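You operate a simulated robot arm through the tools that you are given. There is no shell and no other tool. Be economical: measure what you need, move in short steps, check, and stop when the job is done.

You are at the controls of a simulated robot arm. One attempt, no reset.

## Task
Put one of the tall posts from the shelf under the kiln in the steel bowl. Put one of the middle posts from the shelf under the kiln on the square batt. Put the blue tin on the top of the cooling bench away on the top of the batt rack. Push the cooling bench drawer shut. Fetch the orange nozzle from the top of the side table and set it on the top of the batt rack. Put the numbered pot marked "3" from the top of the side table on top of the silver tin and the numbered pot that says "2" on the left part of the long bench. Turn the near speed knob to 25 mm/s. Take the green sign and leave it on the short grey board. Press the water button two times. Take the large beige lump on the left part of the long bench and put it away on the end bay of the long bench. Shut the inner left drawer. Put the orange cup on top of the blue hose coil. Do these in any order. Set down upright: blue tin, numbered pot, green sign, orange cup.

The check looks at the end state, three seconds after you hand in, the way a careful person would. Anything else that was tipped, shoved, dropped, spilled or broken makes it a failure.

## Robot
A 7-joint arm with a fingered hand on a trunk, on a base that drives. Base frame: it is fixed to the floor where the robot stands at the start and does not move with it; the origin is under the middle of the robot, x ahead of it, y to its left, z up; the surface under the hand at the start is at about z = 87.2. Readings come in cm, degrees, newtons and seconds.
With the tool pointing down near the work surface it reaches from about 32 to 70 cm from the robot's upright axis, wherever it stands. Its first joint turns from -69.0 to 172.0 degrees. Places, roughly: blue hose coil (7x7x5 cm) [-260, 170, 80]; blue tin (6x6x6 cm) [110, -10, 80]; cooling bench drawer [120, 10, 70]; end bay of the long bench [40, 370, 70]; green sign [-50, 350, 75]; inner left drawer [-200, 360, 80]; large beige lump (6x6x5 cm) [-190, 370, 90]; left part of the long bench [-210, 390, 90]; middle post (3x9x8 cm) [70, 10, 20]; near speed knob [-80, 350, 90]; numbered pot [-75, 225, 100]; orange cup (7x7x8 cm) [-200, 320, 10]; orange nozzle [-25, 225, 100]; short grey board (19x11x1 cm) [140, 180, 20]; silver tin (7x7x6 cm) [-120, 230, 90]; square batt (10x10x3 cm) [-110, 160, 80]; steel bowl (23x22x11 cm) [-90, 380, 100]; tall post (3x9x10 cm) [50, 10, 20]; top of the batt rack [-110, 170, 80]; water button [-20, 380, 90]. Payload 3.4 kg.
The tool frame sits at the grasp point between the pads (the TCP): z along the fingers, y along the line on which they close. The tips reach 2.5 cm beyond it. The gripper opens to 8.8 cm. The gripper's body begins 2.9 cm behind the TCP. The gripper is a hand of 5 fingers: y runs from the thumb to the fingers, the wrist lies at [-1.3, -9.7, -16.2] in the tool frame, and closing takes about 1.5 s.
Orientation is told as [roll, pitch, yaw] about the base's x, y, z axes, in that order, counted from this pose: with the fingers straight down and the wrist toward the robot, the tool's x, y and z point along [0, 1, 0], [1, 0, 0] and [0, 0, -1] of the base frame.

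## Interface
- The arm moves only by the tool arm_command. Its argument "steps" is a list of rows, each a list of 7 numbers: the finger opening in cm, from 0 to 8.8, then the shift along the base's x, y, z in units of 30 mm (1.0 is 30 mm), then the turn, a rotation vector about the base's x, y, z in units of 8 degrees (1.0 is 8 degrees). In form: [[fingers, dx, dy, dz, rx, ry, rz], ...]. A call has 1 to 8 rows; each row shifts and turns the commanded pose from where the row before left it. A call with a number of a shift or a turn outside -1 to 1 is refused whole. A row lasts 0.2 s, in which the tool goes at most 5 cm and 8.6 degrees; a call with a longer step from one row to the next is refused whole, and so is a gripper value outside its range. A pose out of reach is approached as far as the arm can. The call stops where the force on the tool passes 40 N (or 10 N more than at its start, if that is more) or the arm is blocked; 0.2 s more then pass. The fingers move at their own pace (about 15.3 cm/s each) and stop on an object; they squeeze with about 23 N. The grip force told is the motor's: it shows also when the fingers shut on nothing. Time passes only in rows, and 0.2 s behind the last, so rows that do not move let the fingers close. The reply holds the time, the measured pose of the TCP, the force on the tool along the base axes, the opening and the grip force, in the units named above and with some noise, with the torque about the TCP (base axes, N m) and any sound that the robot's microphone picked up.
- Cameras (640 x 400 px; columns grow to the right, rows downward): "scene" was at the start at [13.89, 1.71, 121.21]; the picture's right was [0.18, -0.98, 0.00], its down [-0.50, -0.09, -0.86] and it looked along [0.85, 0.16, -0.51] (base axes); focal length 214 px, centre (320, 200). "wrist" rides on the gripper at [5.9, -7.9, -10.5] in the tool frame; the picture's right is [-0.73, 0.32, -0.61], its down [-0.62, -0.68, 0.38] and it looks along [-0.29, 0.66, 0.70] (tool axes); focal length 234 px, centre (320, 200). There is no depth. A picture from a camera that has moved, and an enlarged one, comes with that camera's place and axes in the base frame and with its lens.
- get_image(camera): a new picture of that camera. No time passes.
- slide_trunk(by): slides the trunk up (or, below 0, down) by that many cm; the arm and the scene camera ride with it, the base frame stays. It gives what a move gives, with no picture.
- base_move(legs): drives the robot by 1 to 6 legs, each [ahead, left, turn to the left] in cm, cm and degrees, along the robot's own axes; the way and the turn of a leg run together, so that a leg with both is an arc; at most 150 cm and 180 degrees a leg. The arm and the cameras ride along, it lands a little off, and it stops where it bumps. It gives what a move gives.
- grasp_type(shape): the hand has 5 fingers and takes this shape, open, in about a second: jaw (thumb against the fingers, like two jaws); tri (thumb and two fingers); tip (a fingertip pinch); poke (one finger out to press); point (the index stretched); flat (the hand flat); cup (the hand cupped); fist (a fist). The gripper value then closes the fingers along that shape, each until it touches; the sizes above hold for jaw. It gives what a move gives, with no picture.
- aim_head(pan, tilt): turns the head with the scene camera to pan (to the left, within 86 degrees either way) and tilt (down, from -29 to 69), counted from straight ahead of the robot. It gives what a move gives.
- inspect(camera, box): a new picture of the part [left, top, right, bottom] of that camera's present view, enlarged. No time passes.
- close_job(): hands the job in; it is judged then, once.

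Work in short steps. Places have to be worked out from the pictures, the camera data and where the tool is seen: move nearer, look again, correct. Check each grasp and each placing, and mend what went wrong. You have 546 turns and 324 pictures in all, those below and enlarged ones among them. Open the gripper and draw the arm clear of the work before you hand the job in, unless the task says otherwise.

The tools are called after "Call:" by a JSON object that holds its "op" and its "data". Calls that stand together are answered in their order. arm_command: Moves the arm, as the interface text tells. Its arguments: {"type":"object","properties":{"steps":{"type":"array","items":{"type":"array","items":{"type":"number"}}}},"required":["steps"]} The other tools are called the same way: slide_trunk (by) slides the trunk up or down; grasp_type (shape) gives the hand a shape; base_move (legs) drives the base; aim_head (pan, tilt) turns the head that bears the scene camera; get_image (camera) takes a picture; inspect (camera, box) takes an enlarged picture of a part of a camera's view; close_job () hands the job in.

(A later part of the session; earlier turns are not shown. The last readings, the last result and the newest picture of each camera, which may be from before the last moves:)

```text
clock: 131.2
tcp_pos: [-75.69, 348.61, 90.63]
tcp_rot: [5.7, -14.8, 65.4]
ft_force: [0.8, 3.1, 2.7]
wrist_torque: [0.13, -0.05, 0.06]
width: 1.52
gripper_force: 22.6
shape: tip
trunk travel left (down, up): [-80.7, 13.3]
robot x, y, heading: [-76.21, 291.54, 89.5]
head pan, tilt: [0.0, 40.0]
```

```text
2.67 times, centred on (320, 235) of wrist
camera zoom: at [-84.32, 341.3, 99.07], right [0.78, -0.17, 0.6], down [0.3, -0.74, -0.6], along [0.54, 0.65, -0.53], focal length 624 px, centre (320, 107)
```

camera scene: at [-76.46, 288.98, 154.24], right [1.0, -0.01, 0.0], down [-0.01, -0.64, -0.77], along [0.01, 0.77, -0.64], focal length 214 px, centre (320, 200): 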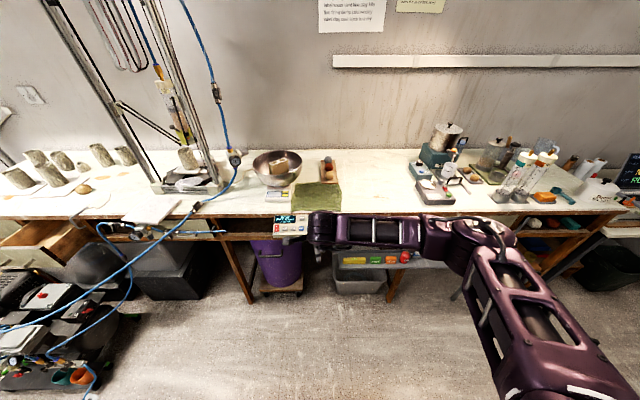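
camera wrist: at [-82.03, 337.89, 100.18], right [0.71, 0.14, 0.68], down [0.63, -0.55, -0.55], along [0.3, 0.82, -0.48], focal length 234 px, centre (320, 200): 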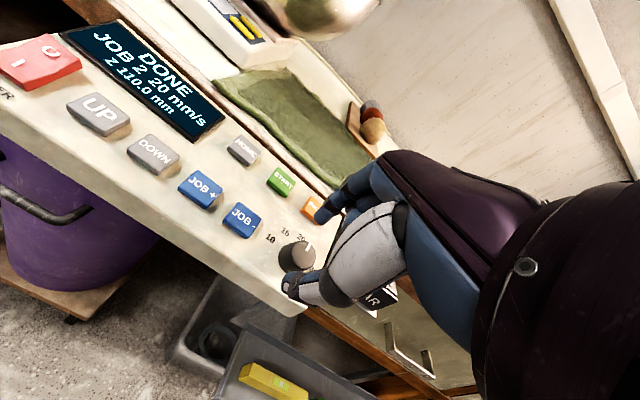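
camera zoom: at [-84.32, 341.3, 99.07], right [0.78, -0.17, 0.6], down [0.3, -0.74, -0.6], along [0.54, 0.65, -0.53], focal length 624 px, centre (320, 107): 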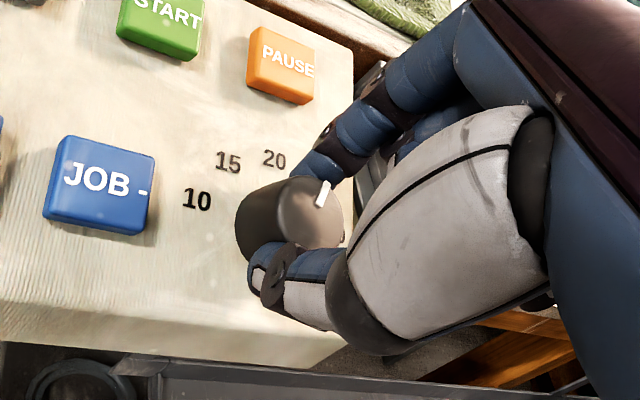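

Call:
{"op": "arm_command", "data": {"steps": [[0.5, 0, 0, 0, 0, 0.27, -0.96], [0.5, 0, 0, 0, 0, 0.27, -0.96], [0.5, 0, 0, 0, 0, 0, 0]]}}

Call:
{"op": "inspect", "data": {"camera": "wrist", "box": [170, 100, 420, 310]}}

```text
clock: 132.0
tcp_pos: [-75.59, 348.66, 90.49]
tcp_rot: [9.3, -12.3, 49.1]
ft_force: [-0.1, 3.7, 3.0]
wrist_torque: [0.14, -0.04, 0.03]
width: 1.52
gripper_force: 22.5
shape: tip
trunk travel left (down, up): [-80.7, 13.3]
robot x, y, heading: [-76.3, 291.18, 89.3]
head pan, tilt: [0.0, 40.0]
```

```text
1.90 times, centred on (295, 205) of wrist
camera zoom: at [-85.3, 343.78, 99.76], right [0.76, -0.37, 0.54], down [0.05, -0.79, -0.61], along [0.65, 0.49, -0.58], focal length 446 px, centre (368, 190)
```

zoom: 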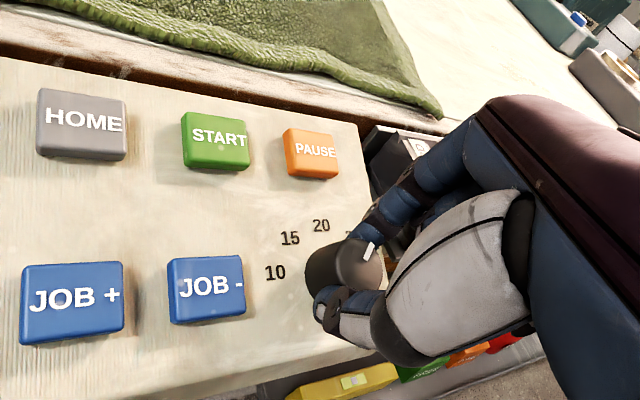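

Release, lift off along the axis and check the pointer.

Call:
{"op": "arm_command", "data": {"steps": [[3.4, 0, 0, 0, 0, 0, 0], [3.4, 0, 0, 0, 0, 0, 0], [3.4, 0, -0.1, 0.5, 0, 0, 0], [3.4, 0, -0.15, 0.7, 0, 0, 0], [3.4, 0, -0.2, 0.8, 0, 0, 0], [3.4, 0.5, -0.3, 0.8, 0, 0, 0], [3.4, 0.8, -0.3, 0.5, 0, 0, 0]]}}

Call:
{"op": "get_image", "data": {"camera": "wrist"}}

```text
clock: 133.6
tcp_pos: [-71.65, 345.48, 100.45]
tcp_rot: [9.3, -12.3, 49.2]
ft_force: [0.7, 0.2, 0.4]
wrist_torque: [0.02, -0.02, -0.02]
width: 3.37
gripper_force: 0.1
shape: tip
trunk travel left (down, up): [-80.7, 13.3]
robot x, y, heading: [-76.61, 291.34, 89.1]
head pan, tilt: [0.0, 40.0]
```

```text
259 pictures are left
camera wrist: at [-81.19, 340.61, 109.66], right [0.76, -0.37, 0.54], down [0.05, -0.79, -0.61], along [0.65, 0.49, -0.58], focal length 234 px, centre (320, 200)
```

wrist: 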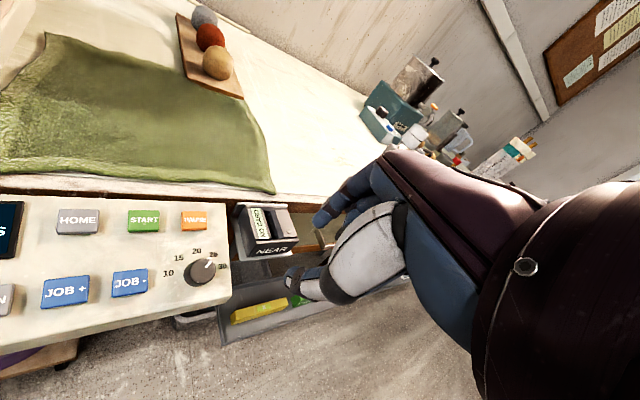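

Call:
{"op": "inspect", "data": {"camera": "wrist", "box": [140, 230, 250, 300]}}

Call:
{"op": "base_move", "data": {"legs": [[-10, -15, 0]]}}

Call:
{"op": "aim_head", "data": {"pan": 20, "tilt": 40}}

Call:
{"op": "inspect", "data": {"camera": "scene", "box": [240, 180, 400, 290]}}

```text
5.71 times, centred on (195, 265) of wrist
camera zoom: at [-81.19, 340.61, 109.66], right [0.76, -0.37, 0.54], down [0.05, -0.79, -0.61], along [0.65, 0.49, -0.58], focal length 1338 px, centre (1034, -171)
```

zoom: 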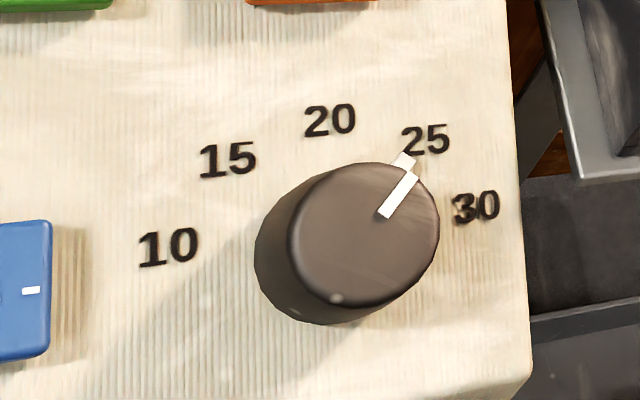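

```text
clock: 135.2
tcp_pos: [-56.8, 335.47, 100.45]
tcp_rot: [9.3, -12.3, 49.4]
ft_force: [0.1, 0.5, 1.2]
wrist_torque: [0.02, 0.01, -0.01]
width: 3.38
gripper_force: 0.0
shape: tip
trunk travel left (down, up): [-80.7, 13.3]
robot x, y, heading: [-61.44, 281.02, 89.6]
head pan, tilt: [0.0, 40.0]
```

```text
clock: 136.0
tcp_pos: [-56.79, 335.47, 100.46]
tcp_rot: [9.3, -12.5, 49.3]
ft_force: [-0.1, 0.1, -0.5]
wrist_torque: [0.05, 0.03, -0.03]
width: 3.36
gripper_force: 0.1
shape: tip
trunk travel left (down, up): [-80.7, 13.3]
robot x, y, heading: [-61.45, 280.89, 89.5]
head pan, tilt: [20.0, 40.0]
```

```text
3.64 times, centred on (320, 235) of scene
camera zoom: at [-64.21, 294.32, 154.23], right [0.94, 0.33, 0.0], down [0.21, -0.61, -0.77], along [-0.26, 0.72, -0.64], focal length 780 px, centre (320, 73)
```

zoom: 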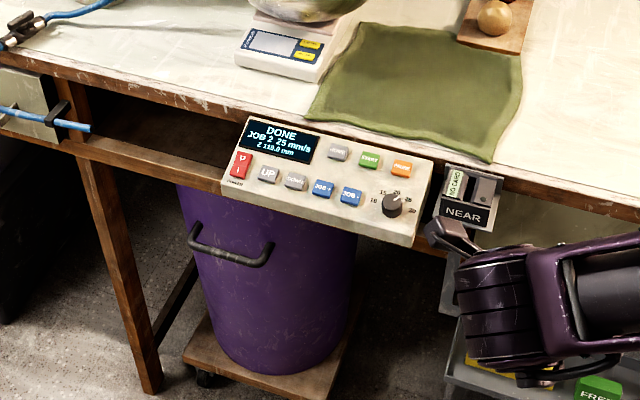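

Display reads 25 mm/s — knob done. Next, look at the water button region.

Call:
{"op": "base_move", "data": {"legs": [[0, -40, 0]]}}

Call:
{"op": "aim_head", "data": {"pan": 5, "tilt": 35}}

Call:
{"op": "get_image", "data": {"camera": "scene"}}

Call:
{"op": "inspect", "data": {"camera": "scene", "box": [260, 110, 420, 220]}}

```text
clock: 138.5
tcp_pos: [-16.47, 334.98, 100.36]
tcp_rot: [9.3, -12.4, 49.2]
ft_force: [0.5, -0.3, -0.1]
wrist_torque: [0.01, 0.03, -0.05]
width: 3.41
gripper_force: 0.1
shape: tip
trunk travel left (down, up): [-80.7, 13.3]
robot x, y, heading: [-21.25, 280.83, 89.7]
head pan, tilt: [20.0, 40.0]
```

```text
clock: 139.3
tcp_pos: [-16.35, 335.09, 100.45]
tcp_rot: [9.4, -12.3, 49.2]
ft_force: [-0.1, -0.5, -0.3]
wrist_torque: [0.01, 0.01, -0.01]
width: 3.37
gripper_force: 0.0
shape: tip
trunk travel left (down, up): [-80.7, 13.3]
robot x, y, heading: [-21.3, 280.94, 89.5]
head pan, tilt: [5.0, 35.0]
```

```text
256 pictures are left
camera scene: at [-21.86, 294.72, 154.98], right [1.0, 0.08, 0.0], down [0.04, -0.57, -0.82], along [-0.06, 0.82, -0.57], focal length 214 px, centre (320, 200)
```

scene: 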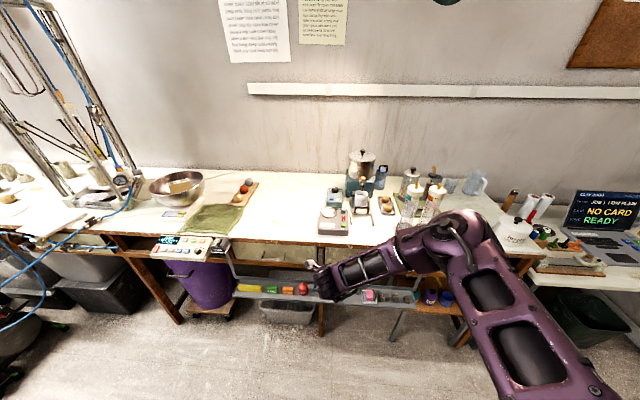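

```text
3.64 times, centred on (340, 165) of scene
camera zoom: at [-21.86, 294.72, 154.98], right [1.0, 0.08, 0.0], down [0.04, -0.57, -0.82], along [-0.06, 0.82, -0.57], focal length 780 px, centre (247, 327)
```

zoom: 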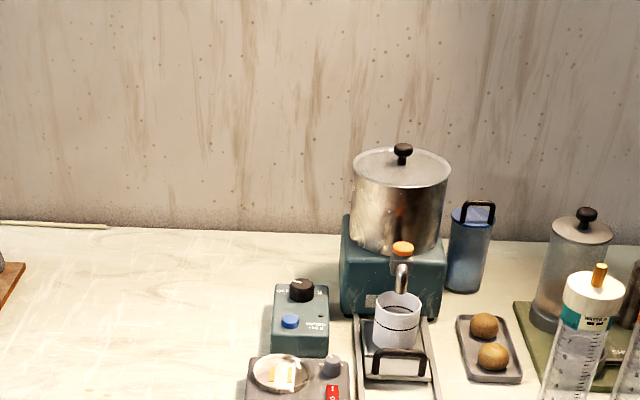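

Call:
{"op": "inspect", "data": {"camera": "scene", "box": [310, 180, 370, 225]}}

```text
8.89 times, centred on (340, 202) of scene
camera zoom: at [-21.86, 294.72, 154.98], right [1.0, 0.08, 0.0], down [0.04, -0.57, -0.82], along [-0.06, 0.82, -0.57], focal length 1906 px, centre (142, 178)
```

zoom: 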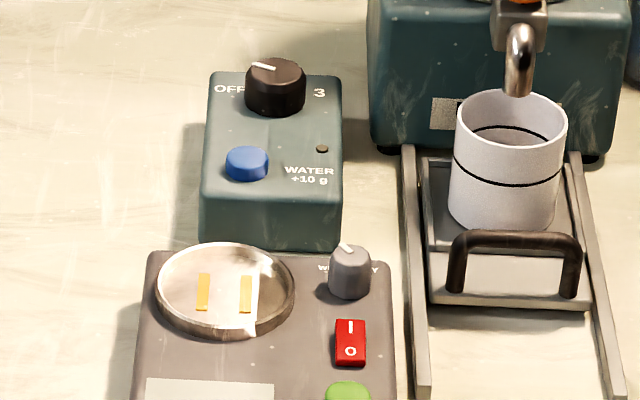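

Blue "WATER +10 g" button triangulates to (−22.4,385,94). I restore fingers-down orientation, raise the hand and make the poke shape.

Call:
{"op": "arm_command", "data": {"steps": [[3, 0, 0, 0.8, 0, -0.27, 0.96], [3, 0, 0, 0.8, 0, -0.27, 0.96], [3, 0, 0, 0.8, 0, -0.27, 0.96], [3, 0, 0, 0.8, 0, -0.27, 0.96], [3, 0, 0, 0.8, 0, -0.27, 0.96], [3, 0, 0, 0.8, -1, 0, 0], [3, 0, 0, 0, -0.9, 0, 0]]}}

Call:
{"op": "grasp_type", "data": {"shape": "poke"}}

Call:
{"op": "get_image", "data": {"camera": "wrist"}}

Call:
{"op": "get_image", "data": {"camera": "scene"}}

```text
clock: 140.9
tcp_pos: [-16.37, 335.01, 114.67]
tcp_rot: [-0.7, -0.6, 90.1]
ft_force: [0.1, 0.6, -0.4]
wrist_torque: [0.01, 0.0, 0.0]
width: 3.06
gripper_force: 0.1
shape: tip
trunk travel left (down, up): [-80.7, 13.3]
robot x, y, heading: [-20.56, 280.4, 89.5]
head pan, tilt: [5.0, 35.0]
```

```text
clock: 141.8
tcp_pos: [-16.33, 335.0, 114.79]
tcp_rot: [-0.8, -0.9, 90.2]
ft_force: [0.0, -0.4, 0.2]
wrist_torque: [0.03, 0.03, -0.01]
width: 0.0
gripper_force: 0.0
shape: poke
trunk travel left (down, up): [-80.7, 13.3]
robot x, y, heading: [-21.09, 280.89, 89.5]
head pan, tilt: [5.0, 35.0]
```

```text
253 pictures are left
camera wrist: at [-22.3, 327.09, 124.91], right [0.71, 0.32, 0.62], down [0.63, -0.67, -0.38], along [0.3, 0.67, -0.68], focal length 234 px, centre (320, 200)
```

wrist: 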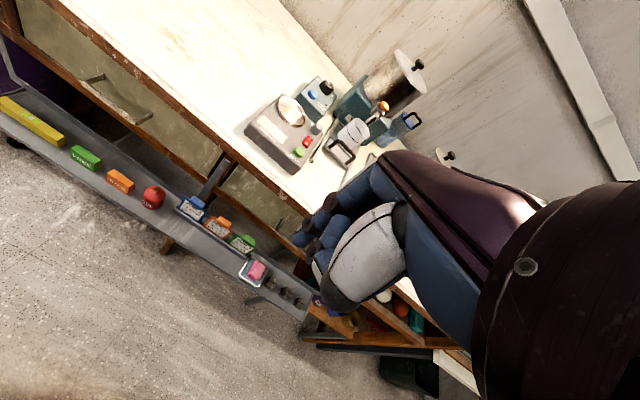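

```text
252 pictures are left
camera scene: at [-21.86, 294.72, 154.99], right [1.0, 0.08, 0.0], down [0.04, -0.57, -0.82], along [-0.06, 0.82, -0.57], focal length 214 px, centre (320, 200)
```

scene: 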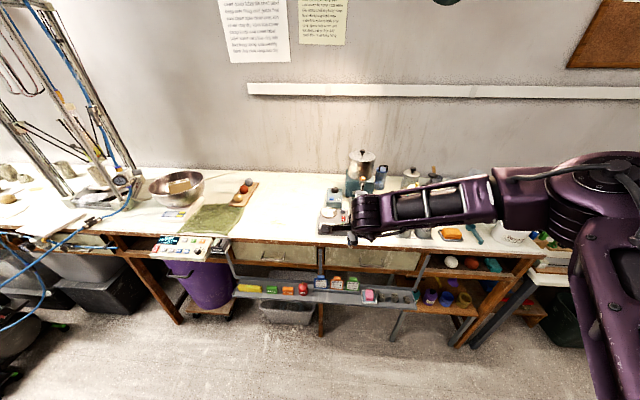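

The forearm would sweep over the cylinders if I approach square-on, so I stand further left (x≈−55) and reach right-forward with a stretched arm.

Call:
{"op": "base_move", "data": {"legs": [[0, 34, 0], [32, 0, 0]]}}

Call:
{"op": "arm_command", "data": {"steps": [[0, 0.3, 0, 0, 1, 0, -1], [0, 0.3, 0, 0, 1, 0, -1], [0, 0.3, 0, 0, 1, 0, -1], [0, 0.5, 0, 0, 0, 0, 0], [0, 0.5, 0, 0, 0, 0, 0]]}}

Call:
{"op": "get_image", "data": {"camera": "wrist"}}

Call:
{"op": "get_image", "data": {"camera": "scene"}}

```text
clock: 145.7
tcp_pos: [-49.77, 367.89, 114.67]
tcp_rot: [-0.8, -0.9, 90.5]
ft_force: [-0.1, -0.3, -1.0]
wrist_torque: [-0.02, 0.0, -0.02]
width: 0.0
gripper_force: 0.1
shape: poke
trunk travel left (down, up): [-80.7, 13.3]
robot x, y, heading: [-54.58, 313.43, 89.8]
head pan, tilt: [5.0, 35.0]
```

```text
refused: row 1 steps farther than a row can; nothing moved
```

```text
251 pictures are left
camera wrist: at [-55.66, 359.86, 124.94], right [0.71, 0.32, 0.62], down [0.64, -0.67, -0.38], along [0.3, 0.67, -0.68], focal length 234 px, centre (320, 200)
```

wrist: 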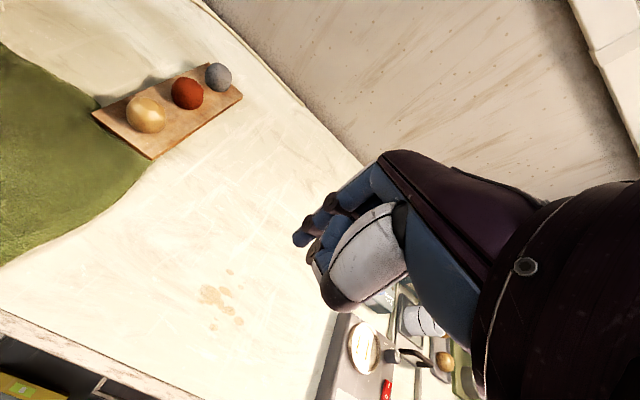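

```text
250 pictures are left
camera scene: at [-55.07, 327.47, 154.99], right [1.0, 0.08, 0.0], down [0.05, -0.57, -0.82], along [-0.07, 0.82, -0.57], focal length 214 px, centre (320, 200)
```

scene: 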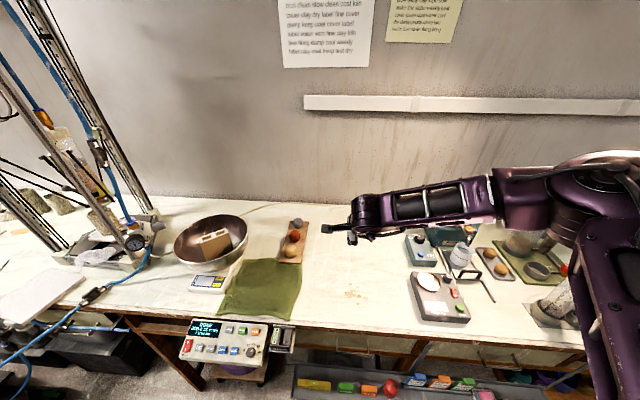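

Call:
{"op": "arm_command", "data": {"steps": [[0, 0.4, 0, 0, 0, 0, -1], [0, 0.4, 0, 0, 0, 0, -1], [0, 0.4, 0, 0, 0, 0, -1], [0, 0.6, 0, 0, 1, 0, 0], [0, 0.6, 0, 0, 1, 0, 0], [0, 0.8, 0.2, 0, 1, 0, 0], [0, 0.8, 0.4, 0, 0, 0, 0], [0, 0.8, 0.4, 0, 0, 0, 0]]}}

Call:
{"op": "get_image", "data": {"camera": "scene"}}

Call:
{"op": "get_image", "data": {"camera": "wrist"}}

```text
clock: 147.5
tcp_pos: [-35.15, 370.97, 114.7]
tcp_rot: [9.4, -22.7, 64.4]
ft_force: [-0.9, 0.6, -0.1]
wrist_torque: [0.02, 0.01, -0.03]
width: 0.02
gripper_force: 23.1
shape: jaw
trunk travel left (down, up): [-80.7, 13.3]
robot x, y, heading: [-54.33, 313.89, 90.0]
head pan, tilt: [5.0, 35.0]
```

```text
249 pictures are left
camera scene: at [-54.92, 327.53, 154.99], right [1.0, 0.08, 0.0], down [0.05, -0.57, -0.82], along [-0.07, 0.82, -0.57], focal length 214 px, centre (320, 200)
```

scene: 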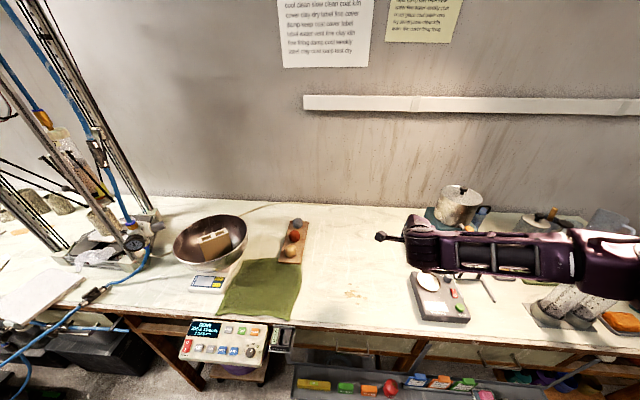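

```text
248 pictures are left
camera wrist: at [-43.94, 362.25, 122.01], right [0.78, -0.25, 0.57], down [0.31, -0.64, -0.7], along [0.54, 0.73, -0.42], focal length 234 px, centre (320, 200)
```

wrist: 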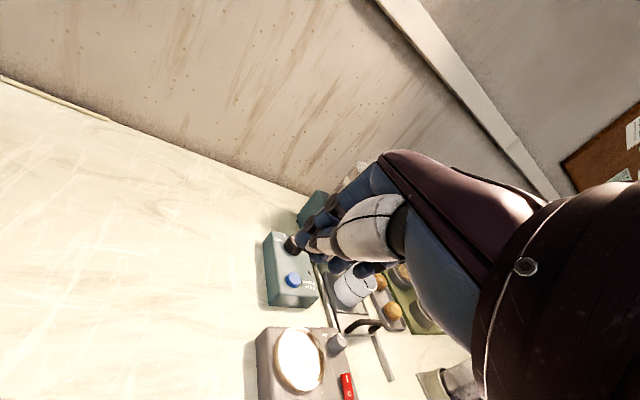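

Passing 0 changed the shape to jaw. I re-make poke, and raise the trunk so the forearm slopes up and clears the cylinders.

Call:
{"op": "slide_trunk", "data": {"by": 13}}

Call:
{"op": "grasp_type", "data": {"shape": "poke"}}

Call:
{"op": "arm_command", "data": {"steps": [[8.8, 0.3, 0.1, -0.3, 0, 0, 0]]}}

Call:
{"op": "get_image", "data": {"camera": "wrist"}}

```text
clock: 149.1
tcp_pos: [-35.33, 370.95, 127.74]
tcp_rot: [9.2, -22.6, 64.3]
ft_force: [1.0, -0.4, -0.5]
wrist_torque: [-0.02, 0.01, 0.01]
width: 0.0
gripper_force: 22.7
shape: jaw
trunk travel left (down, up): [-93.7, 0.3]
robot x, y, heading: [-54.34, 313.75, 89.8]
head pan, tilt: [5.0, 35.0]
```

```text
clock: 150.0
tcp_pos: [-35.42, 370.98, 127.76]
tcp_rot: [9.1, -22.8, 64.4]
ft_force: [-0.4, -0.2, -0.7]
wrist_torque: [0.0, 0.02, -0.05]
width: 0.01
gripper_force: 0.1
shape: poke
trunk travel left (down, up): [-93.7, 0.3]
robot x, y, heading: [-54.04, 313.86, 89.7]
head pan, tilt: [5.0, 35.0]
```

```text
clock: 150.4
tcp_pos: [-34.4, 371.28, 126.86]
tcp_rot: [9.2, -22.6, 64.2]
ft_force: [0.0, -0.1, 0.4]
wrist_torque: [0.01, -0.02, 0.01]
width: 0.01
gripper_force: 0.1
shape: poke
trunk travel left (down, up): [-93.7, 0.3]
robot x, y, heading: [-54.58, 313.57, 89.5]
head pan, tilt: [5.0, 35.0]
```

```text
247 pictures are left
camera wrist: at [-43.09, 362.57, 134.14], right [0.78, -0.25, 0.57], down [0.31, -0.64, -0.7], along [0.54, 0.73, -0.42], focal length 234 px, centre (320, 200)
```

wrist: 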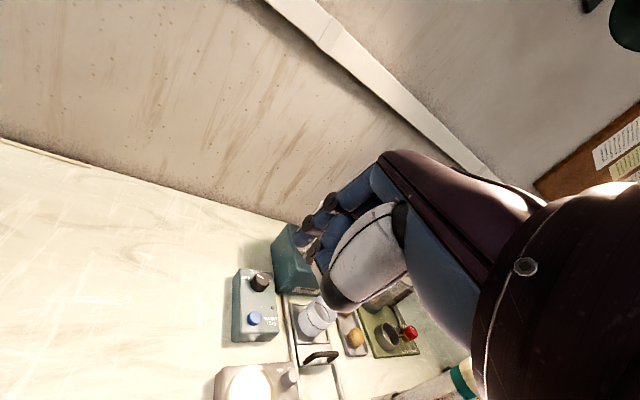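

Poke persists with 8.8. I move to ~12 cm above the button.

Call:
{"op": "arm_command", "data": {"steps": [[8.8, 0.68, 0.6, -0.9, 0, 0, 0], [8.8, 0.68, 0.6, -0.9, 0, 0, 0], [8.8, 0.68, 0.6, -0.9, 0, 0, 0], [8.8, 0.68, 0.6, -0.9, 0, 0, 0], [8.8, 0.68, 0.6, -0.9, 0, 0, 0], [8.8, 0.68, 0.6, -0.9, 0, 0, 0]]}}

Call:
{"op": "get_image", "data": {"camera": "scene"}}

Call:
{"op": "get_image", "data": {"camera": "wrist"}}

```text
clock: 151.8
tcp_pos: [-28.77, 376.65, 118.89]
tcp_rot: [9.1, -22.5, 64.3]
ft_force: [-1.9, 0.7, -0.3]
wrist_torque: [-0.02, 0.0, 0.04]
width: 0.0
gripper_force: 0.1
shape: poke
out of reach, approached as far as the arm can: row 4, 5, 6
trunk travel left (down, up): [-93.7, 0.3]
robot x, y, heading: [-54.44, 313.82, 89.7]
head pan, tilt: [5.0, 35.0]
```

```text
246 pictures are left
camera scene: at [-55.25, 327.62, 167.98], right [1.0, 0.08, 0.0], down [0.05, -0.57, -0.82], along [-0.07, 0.82, -0.57], focal length 214 px, centre (320, 200)
```

scene: 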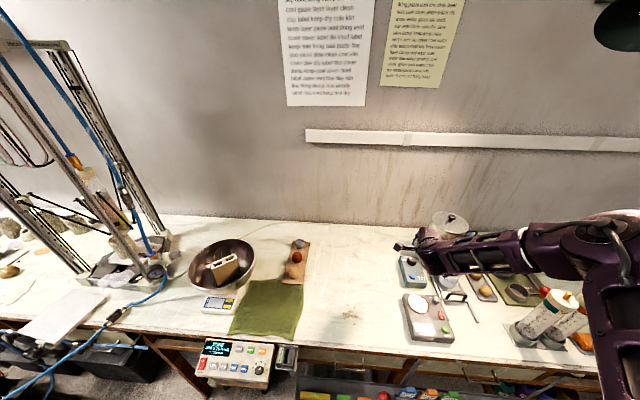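

```text
245 pictures are left
camera wrist: at [-37.48, 368.1, 126.21], right [0.78, -0.25, 0.57], down [0.31, -0.64, -0.7], along [0.54, 0.72, -0.43], focal length 234 px, centre (320, 200)
```

wrist: 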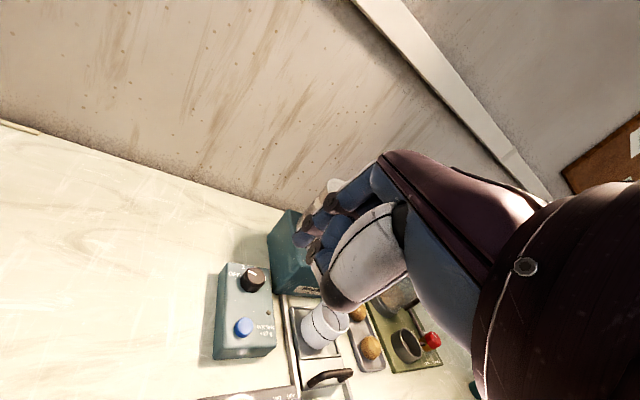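

Reach is limited to the robot's right (joint 1). I back off, shift right to x≈−38, restore yaw, and come in again.

Call:
{"op": "base_move", "data": {"legs": [[-25, 0, 0], [0, -17, 0]]}}

Call:
{"op": "arm_command", "data": {"steps": [[8.8, -0.5, 0, 0, 0, 0, 1], [8.8, -0.5, 0, 0, 0, 0, 1], [8.8, -0.5, 0, 0, 0, 0, 1], [8.8, -0.5, 0, 0, 0, 0, 0], [8.8, -0.3, 0, 0, 0, 0, 0]]}}

Call:
{"op": "base_move", "data": {"legs": [[27, 0, 0]]}}

Call:
{"op": "get_image", "data": {"camera": "scene"}}

Call:
{"op": "get_image", "data": {"camera": "wrist"}}

```text
clock: 154.7
tcp_pos: [-11.98, 351.91, 119.03]
tcp_rot: [8.9, -22.5, 64.3]
ft_force: [1.2, -0.1, 0.5]
wrist_torque: [-0.03, -0.03, -0.02]
width: 0.01
gripper_force: 0.1
shape: poke
trunk travel left (down, up): [-93.7, 0.3]
robot x, y, heading: [-37.34, 288.93, 89.3]
head pan, tilt: [5.0, 35.0]
```

```text
clock: 155.9
tcp_pos: [-17.16, 350.84, 117.35]
tcp_rot: [10.8, -18.1, 83.4]
ft_force: [0.2, 0.3, 0.6]
wrist_torque: [0.0, 0.0, 0.01]
width: 0.0
gripper_force: 0.0
shape: poke
out of reach, approached as far as the arm can: row 1
trunk travel left (down, up): [-93.7, 0.3]
robot x, y, heading: [-37.45, 289.07, 89.5]
head pan, tilt: [5.0, 35.0]
```

```text
clock: 157.8
tcp_pos: [-16.98, 377.75, 117.44]
tcp_rot: [10.9, -18.3, 83.2]
ft_force: [0.2, -0.5, 0.0]
wrist_torque: [-0.01, -0.01, -0.02]
width: 0.01
gripper_force: 0.1
shape: poke
trunk travel left (down, up): [-93.7, 0.3]
robot x, y, heading: [-37.37, 315.59, 89.6]
head pan, tilt: [5.0, 35.0]
```

```text
244 pictures are left
camera scene: at [-38.02, 329.37, 168.0], right [1.0, 0.08, 0.0], down [0.05, -0.57, -0.82], along [-0.07, 0.82, -0.57], focal length 214 px, centre (320, 200)
```

scene: 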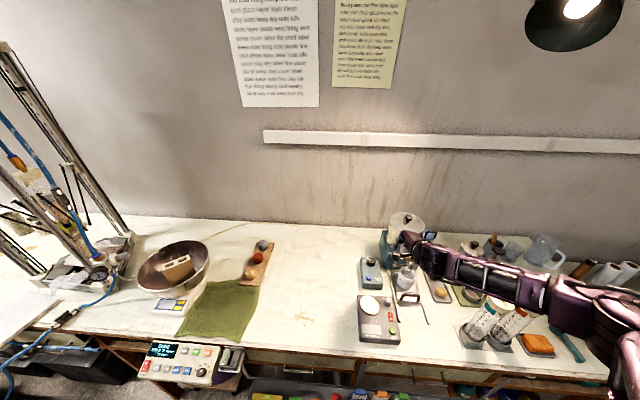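

```text
243 pictures are left
camera wrist: at [-22.02, 367.25, 125.69], right [0.84, 0.07, 0.54], down [0.48, -0.55, -0.68], along [0.25, 0.83, -0.5], focal length 234 px, centre (320, 200)
```

wrist: 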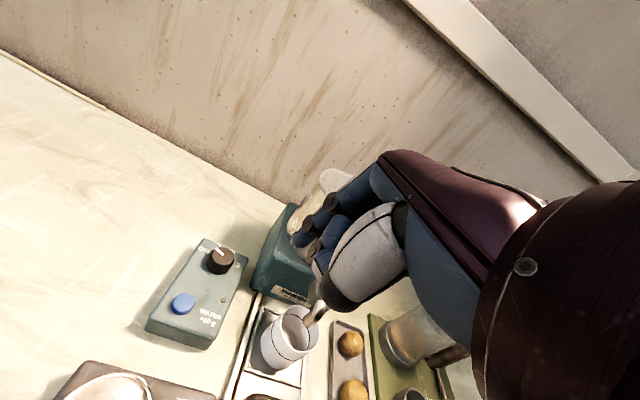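

Call:
{"op": "base_move", "data": {"legs": [[0, 9, 0]]}}

Call:
{"op": "arm_command", "data": {"steps": [[8.8, 0.4, 0.4, -0.5, 0, 0, 0], [8.8, 0.3, 0.4, -0.7, 0, 0, 0], [8.8, 0.3, 0.4, -0.7, 0, 0, 0], [8.8, 0.2, 0.3, -0.7, 0, 0, 0]]}}

Call:
{"op": "get_image", "data": {"camera": "scene"}}

Call:
{"op": "get_image", "data": {"camera": "wrist"}}

```text
clock: 158.9
tcp_pos: [-25.94, 377.92, 117.41]
tcp_rot: [11.0, -18.1, 83.3]
ft_force: [-0.5, 0.1, -0.3]
wrist_torque: [-0.03, -0.02, 0.01]
width: 0.01
gripper_force: 0.1
shape: poke
trunk travel left (down, up): [-93.7, 0.3]
robot x, y, heading: [-46.47, 315.97, 90.0]
head pan, tilt: [5.0, 35.0]
```

```text
clock: 159.9
tcp_pos: [-22.41, 382.6, 109.53]
tcp_rot: [10.9, -18.2, 83.3]
ft_force: [0.0, 0.7, -1.0]
wrist_torque: [0.02, -0.01, 0.03]
width: 0.01
gripper_force: 0.2
shape: poke
trunk travel left (down, up): [-93.7, 0.3]
robot x, y, heading: [-46.58, 315.41, 89.8]
head pan, tilt: [5.0, 35.0]
```

```text
242 pictures are left
camera scene: at [-47.06, 329.69, 167.98], right [1.0, 0.08, 0.0], down [0.05, -0.57, -0.82], along [-0.07, 0.82, -0.57], focal length 214 px, centre (320, 200)
```

scene: 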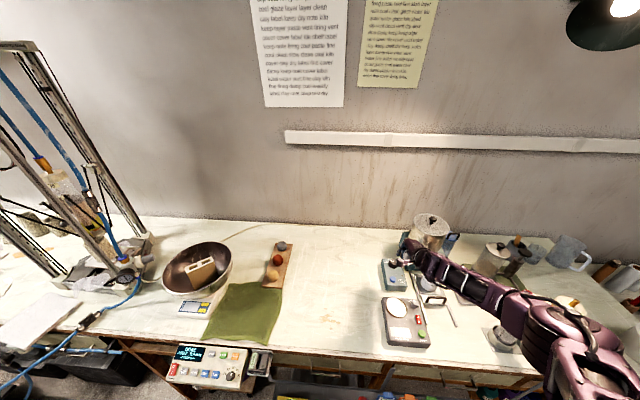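

```text
241 pictures are left
camera wrist: at [-27.42, 372.14, 117.84], right [0.84, 0.07, 0.54], down [0.48, -0.55, -0.68], along [0.25, 0.83, -0.5], focal length 234 px, centre (320, 200)
```

wrist: 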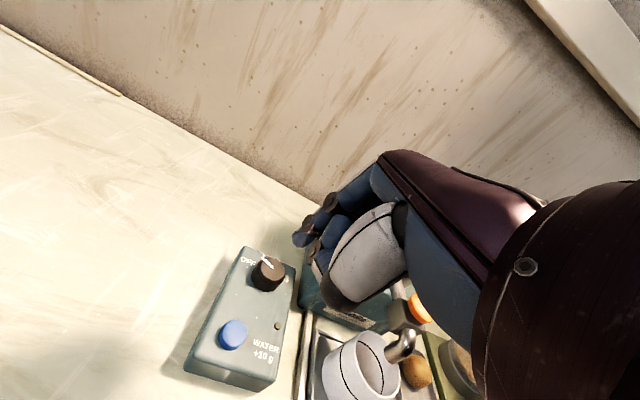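

Call:
{"op": "arm_command", "data": {"steps": [[8.8, 0.13, -0.1, -0.6, 0, 0, 0], [8.8, 0.13, -0.1, -0.6, 0, 0, 0], [8.8, 0, 0, -0.6, 0, 0, 0], [8.8, 0, 0, -0.6, 0, 0, 0]]}}

Call:
{"op": "get_image", "data": {"camera": "wrist"}}

Call:
{"op": "inspect", "data": {"camera": "scene", "box": [360, 220, 480, 300]}}

```text
clock: 160.9
tcp_pos: [-21.86, 381.96, 102.46]
tcp_rot: [10.8, -18.3, 83.2]
ft_force: [0.2, -0.5, -0.1]
wrist_torque: [0.0, 0.01, -0.03]
width: 0.01
gripper_force: 0.1
shape: poke
trunk travel left (down, up): [-93.7, 0.3]
robot x, y, heading: [-46.72, 315.71, 89.6]
head pan, tilt: [5.0, 35.0]
```

```text
240 pictures are left
camera wrist: at [-26.9, 371.51, 110.68], right [0.84, 0.07, 0.54], down [0.48, -0.55, -0.68], along [0.25, 0.83, -0.5], focal length 234 px, centre (320, 200)
```

wrist: 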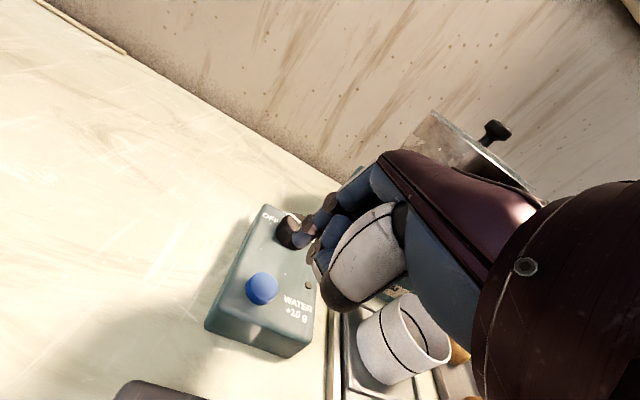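

```text
5.00 times, centred on (420, 260) of scene
camera zoom: at [-47.22, 329.66, 167.98], right [1.0, 0.08, 0.0], down [0.05, -0.57, -0.82], along [-0.07, 0.82, -0.57], focal length 1072 px, centre (-180, -100)
```

zoom: 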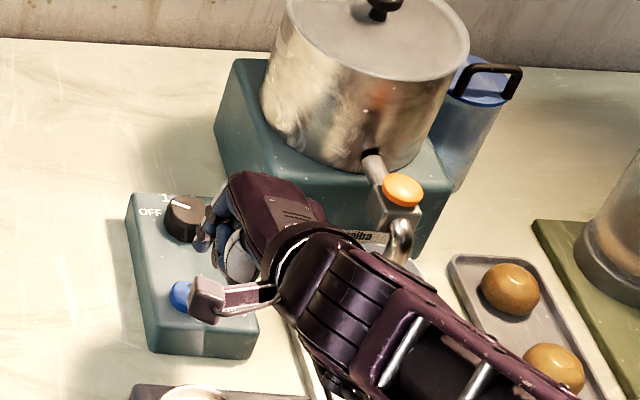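

Tip offset verified. Descend to just above the button, then press.

Call:
{"op": "arm_command", "data": {"steps": [[8.8, 0.05, -0.15, -0.6, 0, 0, 0], [8.8, 0, 0, -0.6, 0, 0, 0], [8.8, 0, 0, -0.4, 0, 0, 0]]}}

Call:
{"op": "inspect", "data": {"camera": "wrist", "box": [220, 180, 380, 300]}}

```text
clock: 161.7
tcp_pos: [-21.86, 381.06, 98.12]
tcp_rot: [10.9, -18.2, 83.3]
ft_force: [-1.0, 0.8, -0.8]
wrist_torque: [-0.01, 0.01, 0.02]
width: 0.01
gripper_force: 0.1
shape: poke
out of reach, approached as far as the arm can: row 3
trunk travel left (down, up): [-93.7, 0.3]
robot x, y, heading: [-46.86, 316.26, 89.8]
head pan, tilt: [5.0, 35.0]
```

```text
3.33 times, centred on (300, 240) of wrist
camera zoom: at [-26.83, 370.58, 106.42], right [0.84, 0.07, 0.54], down [0.48, -0.55, -0.68], along [0.25, 0.83, -0.5], focal length 781 px, centre (387, 67)
```

zoom: 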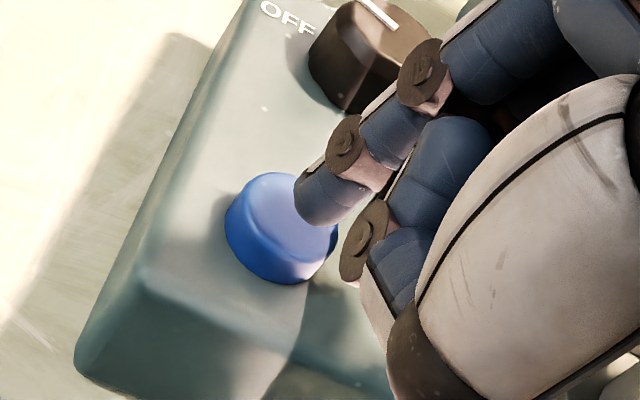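

The arm is at its limit, so I press using the trunk in small steps.

Call:
{"op": "slide_trunk", "data": {"by": -1.5}}

Call:
{"op": "slide_trunk", "data": {"by": -0.5}}

Call:
{"op": "inspect", "data": {"camera": "wrist", "box": [220, 180, 380, 300]}}

```text
clock: 162.3
tcp_pos: [-21.89, 381.02, 96.76]
tcp_rot: [10.9, -18.3, 83.2]
ft_force: [0.4, -0.1, 2.7]
wrist_torque: [0.02, 0.02, -0.01]
width: 0.0
gripper_force: 0.0
shape: poke
trunk travel left (down, up): [-92.2, 1.8]
robot x, y, heading: [-46.37, 315.48, 89.5]
head pan, tilt: [5.0, 35.0]
heard: click
```

```text
clock: 162.8
tcp_pos: [-21.79, 380.96, 96.61]
tcp_rot: [10.9, -18.5, 83.2]
ft_force: [3.6, -0.4, 23.6]
wrist_torque: [0.18, -0.17, -0.05]
width: 0.0
gripper_force: 0.2
shape: poke
trunk travel left (down, up): [-91.7, 2.3]
robot x, y, heading: [-46.79, 315.85, 89.6]
head pan, tilt: [5.0, 35.0]
```

```text
3.33 times, centred on (300, 240) of wrist
camera zoom: at [-26.88, 370.45, 104.83], right [0.84, 0.06, 0.54], down [0.48, -0.55, -0.69], along [0.25, 0.83, -0.49], focal length 781 px, centre (387, 67)
```

zoom: 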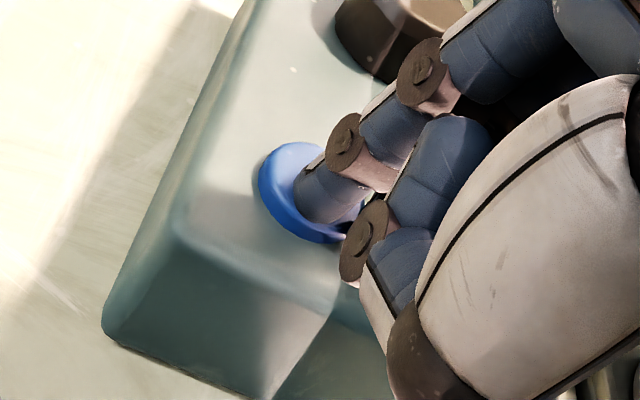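

Click 1 heard. Lift fully clear, then press once more.

Call:
{"op": "slide_trunk", "data": {"by": 2}}

Call:
{"op": "slide_trunk", "data": {"by": -1.6}}

Call:
{"op": "slide_trunk", "data": {"by": 3.5}}

```text
clock: 163.5
tcp_pos: [-22.0, 381.15, 98.27]
tcp_rot: [10.7, -18.2, 83.3]
ft_force: [0.0, -0.2, -0.7]
wrist_torque: [-0.01, -0.01, -0.01]
width: 0.0
gripper_force: 0.1
shape: poke
trunk travel left (down, up): [-93.7, 0.3]
robot x, y, heading: [-46.56, 316.01, 89.8]
head pan, tilt: [5.0, 35.0]
```

```text
clock: 164.2
tcp_pos: [-21.9, 380.96, 96.69]
tcp_rot: [11.0, -18.3, 83.3]
ft_force: [0.4, -0.5, 6.5]
wrist_torque: [0.05, 0.05, -0.01]
width: 0.0
gripper_force: 0.1
shape: poke
trunk travel left (down, up): [-92.1, 1.9]
robot x, y, heading: [-46.43, 315.99, 89.6]
head pan, tilt: [5.0, 35.0]
heard: click
```

```text
clock: 164.8
tcp_pos: [-21.9, 381.06, 98.43]
tcp_rot: [10.8, -18.2, 83.3]
ft_force: [0.4, 0.4, 0.1]
wrist_torque: [-0.05, 0.01, 0.01]
width: 0.0
gripper_force: 0.1
shape: poke
out of reach, approached as far as the arm can: row 1
trunk travel left (down, up): [-94.0, 0.0]
robot x, y, heading: [-46.06, 315.7, 89.5]
head pan, tilt: [5.0, 35.0]
```

Two clicks. Withdraw upward and back, then look at the green JOB 3 card.

Call:
{"op": "arm_command", "data": {"steps": [[8.8, 0, 0, 0.8, 0, 0, 0], [8.8, 0, 0, 0.8, 0, 0, 0], [8.8, 0, -0.2, 0.8, 0, 0, 0], [8.8, 0, -0.4, 0.8, 0, 0, 0], [8.8, 0, -0.8, 0.5, 0, 0, 0]]}}

Call:
{"op": "base_move", "data": {"legs": [[-35, 0, 0]]}}

Call:
{"op": "slide_trunk", "data": {"by": -30}}

Call:
{"op": "aim_head", "data": {"pan": 0, "tilt": 40}}

Call:
{"op": "get_image", "data": {"camera": "scene"}}

```text
clock: 166.0
tcp_pos: [-21.96, 376.71, 109.79]
tcp_rot: [10.7, -18.1, 83.3]
ft_force: [0.5, 0.0, -0.4]
wrist_torque: [-0.01, 0.0, 0.0]
width: 0.0
gripper_force: 0.0
shape: poke
trunk travel left (down, up): [-94.0, 0.0]
robot x, y, heading: [-46.17, 315.93, 89.8]
head pan, tilt: [5.0, 35.0]
```

```text
clock: 168.3
tcp_pos: [-21.75, 342.14, 109.59]
tcp_rot: [10.8, -18.0, 82.8]
ft_force: [0.5, -0.2, -0.4]
wrist_torque: [-0.04, 0.0, 0.02]
width: 0.0
gripper_force: 0.0
shape: poke
trunk travel left (down, up): [-94.0, 0.0]
robot x, y, heading: [-46.74, 281.23, 89.0]
head pan, tilt: [5.0, 35.0]
```

```text
clock: 171.3
tcp_pos: [-21.84, 342.17, 79.71]
tcp_rot: [10.7, -18.2, 82.8]
ft_force: [-0.1, -0.2, -0.6]
wrist_torque: [0.01, -0.02, -0.01]
width: 0.01
gripper_force: 0.1
shape: poke
trunk travel left (down, up): [-64.0, 30.0]
robot x, y, heading: [-47.06, 280.94, 89.3]
head pan, tilt: [5.0, 35.0]
```

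```text
clock: 171.9
tcp_pos: [-21.72, 342.0, 79.59]
tcp_rot: [10.9, -18.2, 82.8]
ft_force: [-0.3, 1.3, 0.1]
wrist_torque: [0.0, 0.0, 0.04]
width: 0.0
gripper_force: 0.0
shape: poke
trunk travel left (down, up): [-64.0, 30.0]
robot x, y, heading: [-46.96, 281.02, 89.5]
head pan, tilt: [0.0, 40.0]
```

```text
236 pictures are left
camera scene: at [-46.61, 294.75, 137.56], right [1.0, -0.01, 0.0], down [-0.01, -0.64, -0.77], along [0.01, 0.77, -0.64], focal length 214 px, centre (320, 200)
```

scene: 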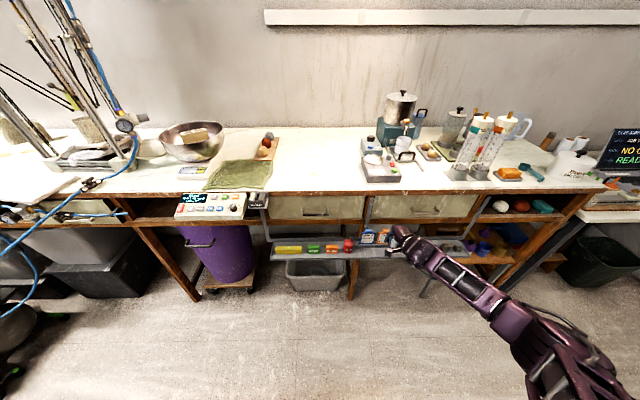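

Call:
{"op": "arm_command", "data": {"steps": [[8.8, 0, -0.8, 0.3, 0, 0, 0], [8.8, 0, -0.8, 0.3, 0, 0, 0], [8.8, 0.5, -0.8, 0.3, 0, 0, 0], [8.8, 0.8, -0.8, 0.3, 0, 0, 0], [8.8, 0.8, -0.6, 0.3, 0, 0, 0]]}}

Call:
{"op": "inspect", "data": {"camera": "scene", "box": [260, 190, 420, 290]}}

```text
clock: 173.1
tcp_pos: [-15.3, 330.63, 84.3]
tcp_rot: [10.9, -18.1, 82.7]
ft_force: [-0.2, -0.7, 0.9]
wrist_torque: [0.02, -0.03, 0.02]
width: 0.01
gripper_force: 0.1
shape: poke
trunk travel left (down, up): [-64.0, 30.0]
robot x, y, heading: [-46.47, 281.14, 89.1]
head pan, tilt: [0.0, 40.0]
```

```text
4.00 times, centred on (340, 240) of scene
camera zoom: at [-46.57, 294.67, 137.57], right [1.0, -0.01, 0.0], down [-0.01, -0.64, -0.77], along [0.01, 0.77, -0.64], focal length 858 px, centre (240, 40)
```

zoom: 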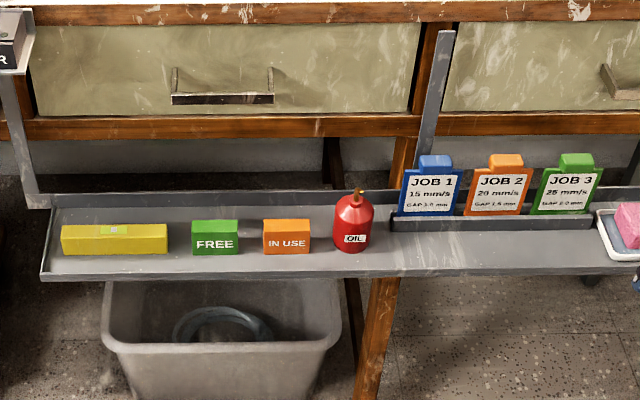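

The "green sign" at x≈−49 is the green FREE block on the tray. I restore fingers-down, take the tri shape and position above it.

Call:
{"op": "arm_command", "data": {"steps": [[8.8, -0.8, 0, 0.5, -0.8, -0.38, 0], [8.8, -0.8, 0, 0.5, -0.8, -0.38, 0], [8.8, -0.8, 0, 0.5, -0.8, -0.38, 0], [8.8, -1, 0, 0.5, 0, 0, 0.85], [8.8, -1, 0, 0, 0, 0, 0], [8.8, -1, 0, 0, 0, 0, 0], [8.8, -1, 0, 0, 0, 0, 0], [8.8, -1, 0, 0, 0, 0, 0]]}}

Call:
{"op": "arm_command", "data": {"steps": [[8.8, -1, 0, 0, 0, 0, 0], [8.8, -1, 0, 0, 0, 0, 0], [8.8, -1, 0, 0, 0, 0, 0], [8.8, -0.5, 0, 0, 0, 0, 0]]}}

Call:
{"op": "grasp_type", "data": {"shape": "tri"}}

Call:
{"op": "base_move", "data": {"legs": [[9, 0, 0]]}}

Call:
{"op": "get_image", "data": {"camera": "wrist"}}

```text
clock: 174.9
tcp_pos: [-37.93, 330.71, 89.85]
tcp_rot: [-0.4, 0.0, 91.3]
ft_force: [-1.3, 0.0, 0.2]
wrist_torque: [-0.02, 0.0, -0.01]
width: 0.0
gripper_force: 0.0
shape: poke
trunk travel left (down, up): [-64.0, 30.0]
robot x, y, heading: [-46.63, 280.97, 89.2]
head pan, tilt: [0.0, 40.0]
```

```text
clock: 175.9
tcp_pos: [-48.21, 330.76, 90.2]
tcp_rot: [-0.3, 0.0, 91.3]
ft_force: [0.3, -0.2, 0.1]
wrist_torque: [0.0, 0.02, -0.02]
width: 0.0
gripper_force: 0.1
shape: poke
trunk travel left (down, up): [-64.0, 30.0]
robot x, y, heading: [-46.79, 281.35, 89.2]
head pan, tilt: [0.0, 40.0]
```

```text
clock: 176.8
tcp_pos: [-48.32, 330.8, 90.21]
tcp_rot: [-0.5, -0.1, 91.5]
ft_force: [-0.4, -0.9, 0.6]
wrist_torque: [0.03, 0.0, 0.01]
width: 8.8
gripper_force: 0.2
shape: tri
trunk travel left (down, up): [-64.0, 30.0]
robot x, y, heading: [-46.76, 281.32, 89.1]
head pan, tilt: [0.0, 40.0]
```

```text
clock: 177.9
tcp_pos: [-48.05, 339.76, 90.05]
tcp_rot: [-0.4, 0.0, 91.4]
ft_force: [0.3, -0.6, 0.0]
wrist_torque: [0.02, 0.01, -0.02]
width: 8.8
gripper_force: 0.1
shape: tri
trunk travel left (down, up): [-64.0, 30.0]
robot x, y, heading: [-46.52, 289.86, 89.5]
head pan, tilt: [0.0, 40.0]
```

```text
234 pictures are left
camera wrist: at [-53.77, 331.81, 100.39], right [0.71, 0.34, 0.61], down [0.64, -0.67, -0.38], along [0.28, 0.66, -0.69], focal length 234 px, centre (320, 200)
```

wrist: 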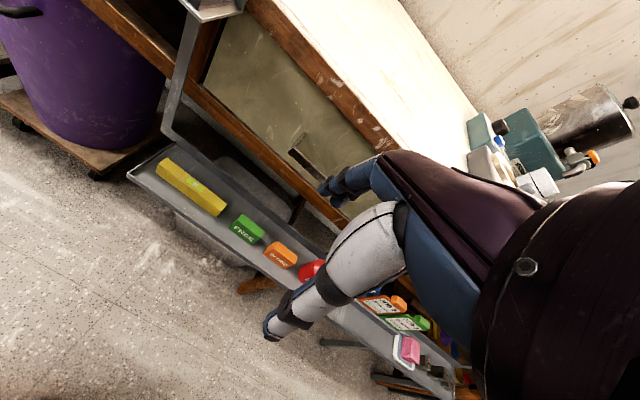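

Triangulated FREE sign near (−48,351,63). I narrow the opening, lower 12 cm and look again.

Call:
{"op": "slide_trunk", "data": {"by": -12}}

Call:
{"op": "arm_command", "data": {"steps": [[4.5, 0, 0.6, 0, 0, 0, 0], [4.5, 0, 0.6, 0, 0, 0, 0], [4.5, 0, 0.6, 0, 0, 0, 0]]}}

Call:
{"op": "get_image", "data": {"camera": "wrist"}}

Call:
{"op": "get_image", "data": {"camera": "scene"}}

```text
clock: 179.4
tcp_pos: [-48.17, 339.66, 78.14]
tcp_rot: [-0.4, -0.1, 91.4]
ft_force: [-0.5, 0.0, 0.4]
wrist_torque: [-0.02, -0.02, 0.0]
width: 8.81
gripper_force: 0.1
shape: tri
trunk travel left (down, up): [-52.0, 42.0]
robot x, y, heading: [-46.89, 289.93, 88.9]
head pan, tilt: [0.0, 40.0]
```

```text
clock: 180.2
tcp_pos: [-48.02, 345.02, 78.07]
tcp_rot: [-0.4, 0.0, 91.4]
ft_force: [-1.0, 0.3, 0.6]
wrist_torque: [0.02, 0.01, -0.01]
width: 4.54
gripper_force: 0.0
shape: tri
trunk travel left (down, up): [-52.0, 42.0]
robot x, y, heading: [-46.66, 290.01, 89.0]
head pan, tilt: [0.0, 40.0]
```

```text
233 pictures are left
camera wrist: at [-53.75, 337.07, 88.4], right [0.71, 0.34, 0.61], down [0.64, -0.67, -0.38], along [0.28, 0.66, -0.69], focal length 234 px, centre (320, 200)
```

wrist: 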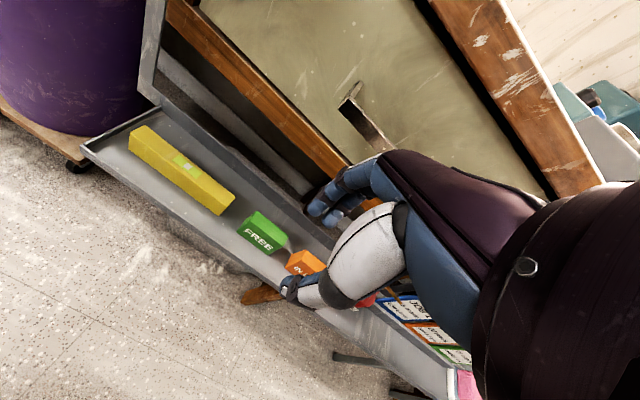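

```text
232 pictures are left
camera scene: at [-46.48, 303.74, 125.56], right [1.0, -0.02, 0.0], down [-0.01, -0.64, -0.77], along [0.01, 0.77, -0.64], focal length 214 px, centre (320, 200)
```

scene: 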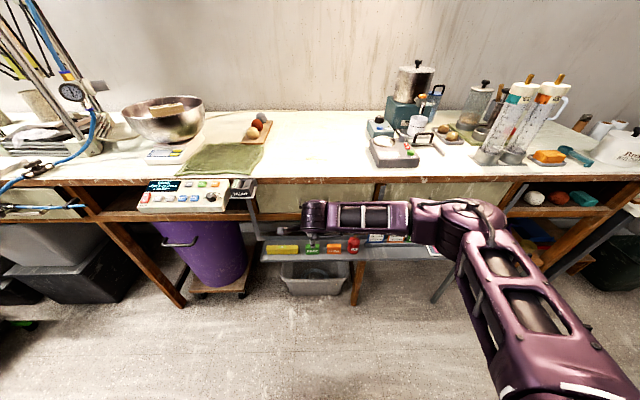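

Confirmed sign at about (−48.2,350.8,63). Move above it to z≈70.

Call:
{"op": "arm_command", "data": {"steps": [[4.5, 0, 0.6, -0.5, 0, 0, 0], [4.5, 0, 0.6, -0.5, 0, 0, 0], [4.5, 0, 0.6, -0.8, 0, 0, 0], [4.5, 0, 0, -0.8, 0, 0, 0]]}}

Call:
{"op": "get_image", "data": {"camera": "wrist"}}

```text
clock: 181.2
tcp_pos: [-48.13, 350.38, 70.11]
tcp_rot: [-0.4, -0.1, 91.5]
ft_force: [-0.6, 0.0, 0.6]
wrist_torque: [-0.03, 0.0, -0.03]
width: 4.54
gripper_force: 0.1
shape: tri
trunk travel left (down, up): [-52.0, 42.0]
robot x, y, heading: [-46.98, 290.14, 89.1]
head pan, tilt: [0.0, 40.0]
```

```text
231 pictures are left
camera wrist: at [-53.83, 342.45, 80.46], right [0.71, 0.34, 0.61], down [0.64, -0.67, -0.38], along [0.28, 0.66, -0.69], focal length 234 px, centre (320, 200)
```

wrist: 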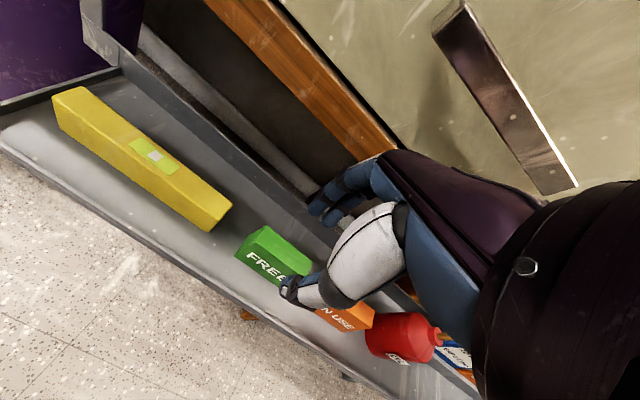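

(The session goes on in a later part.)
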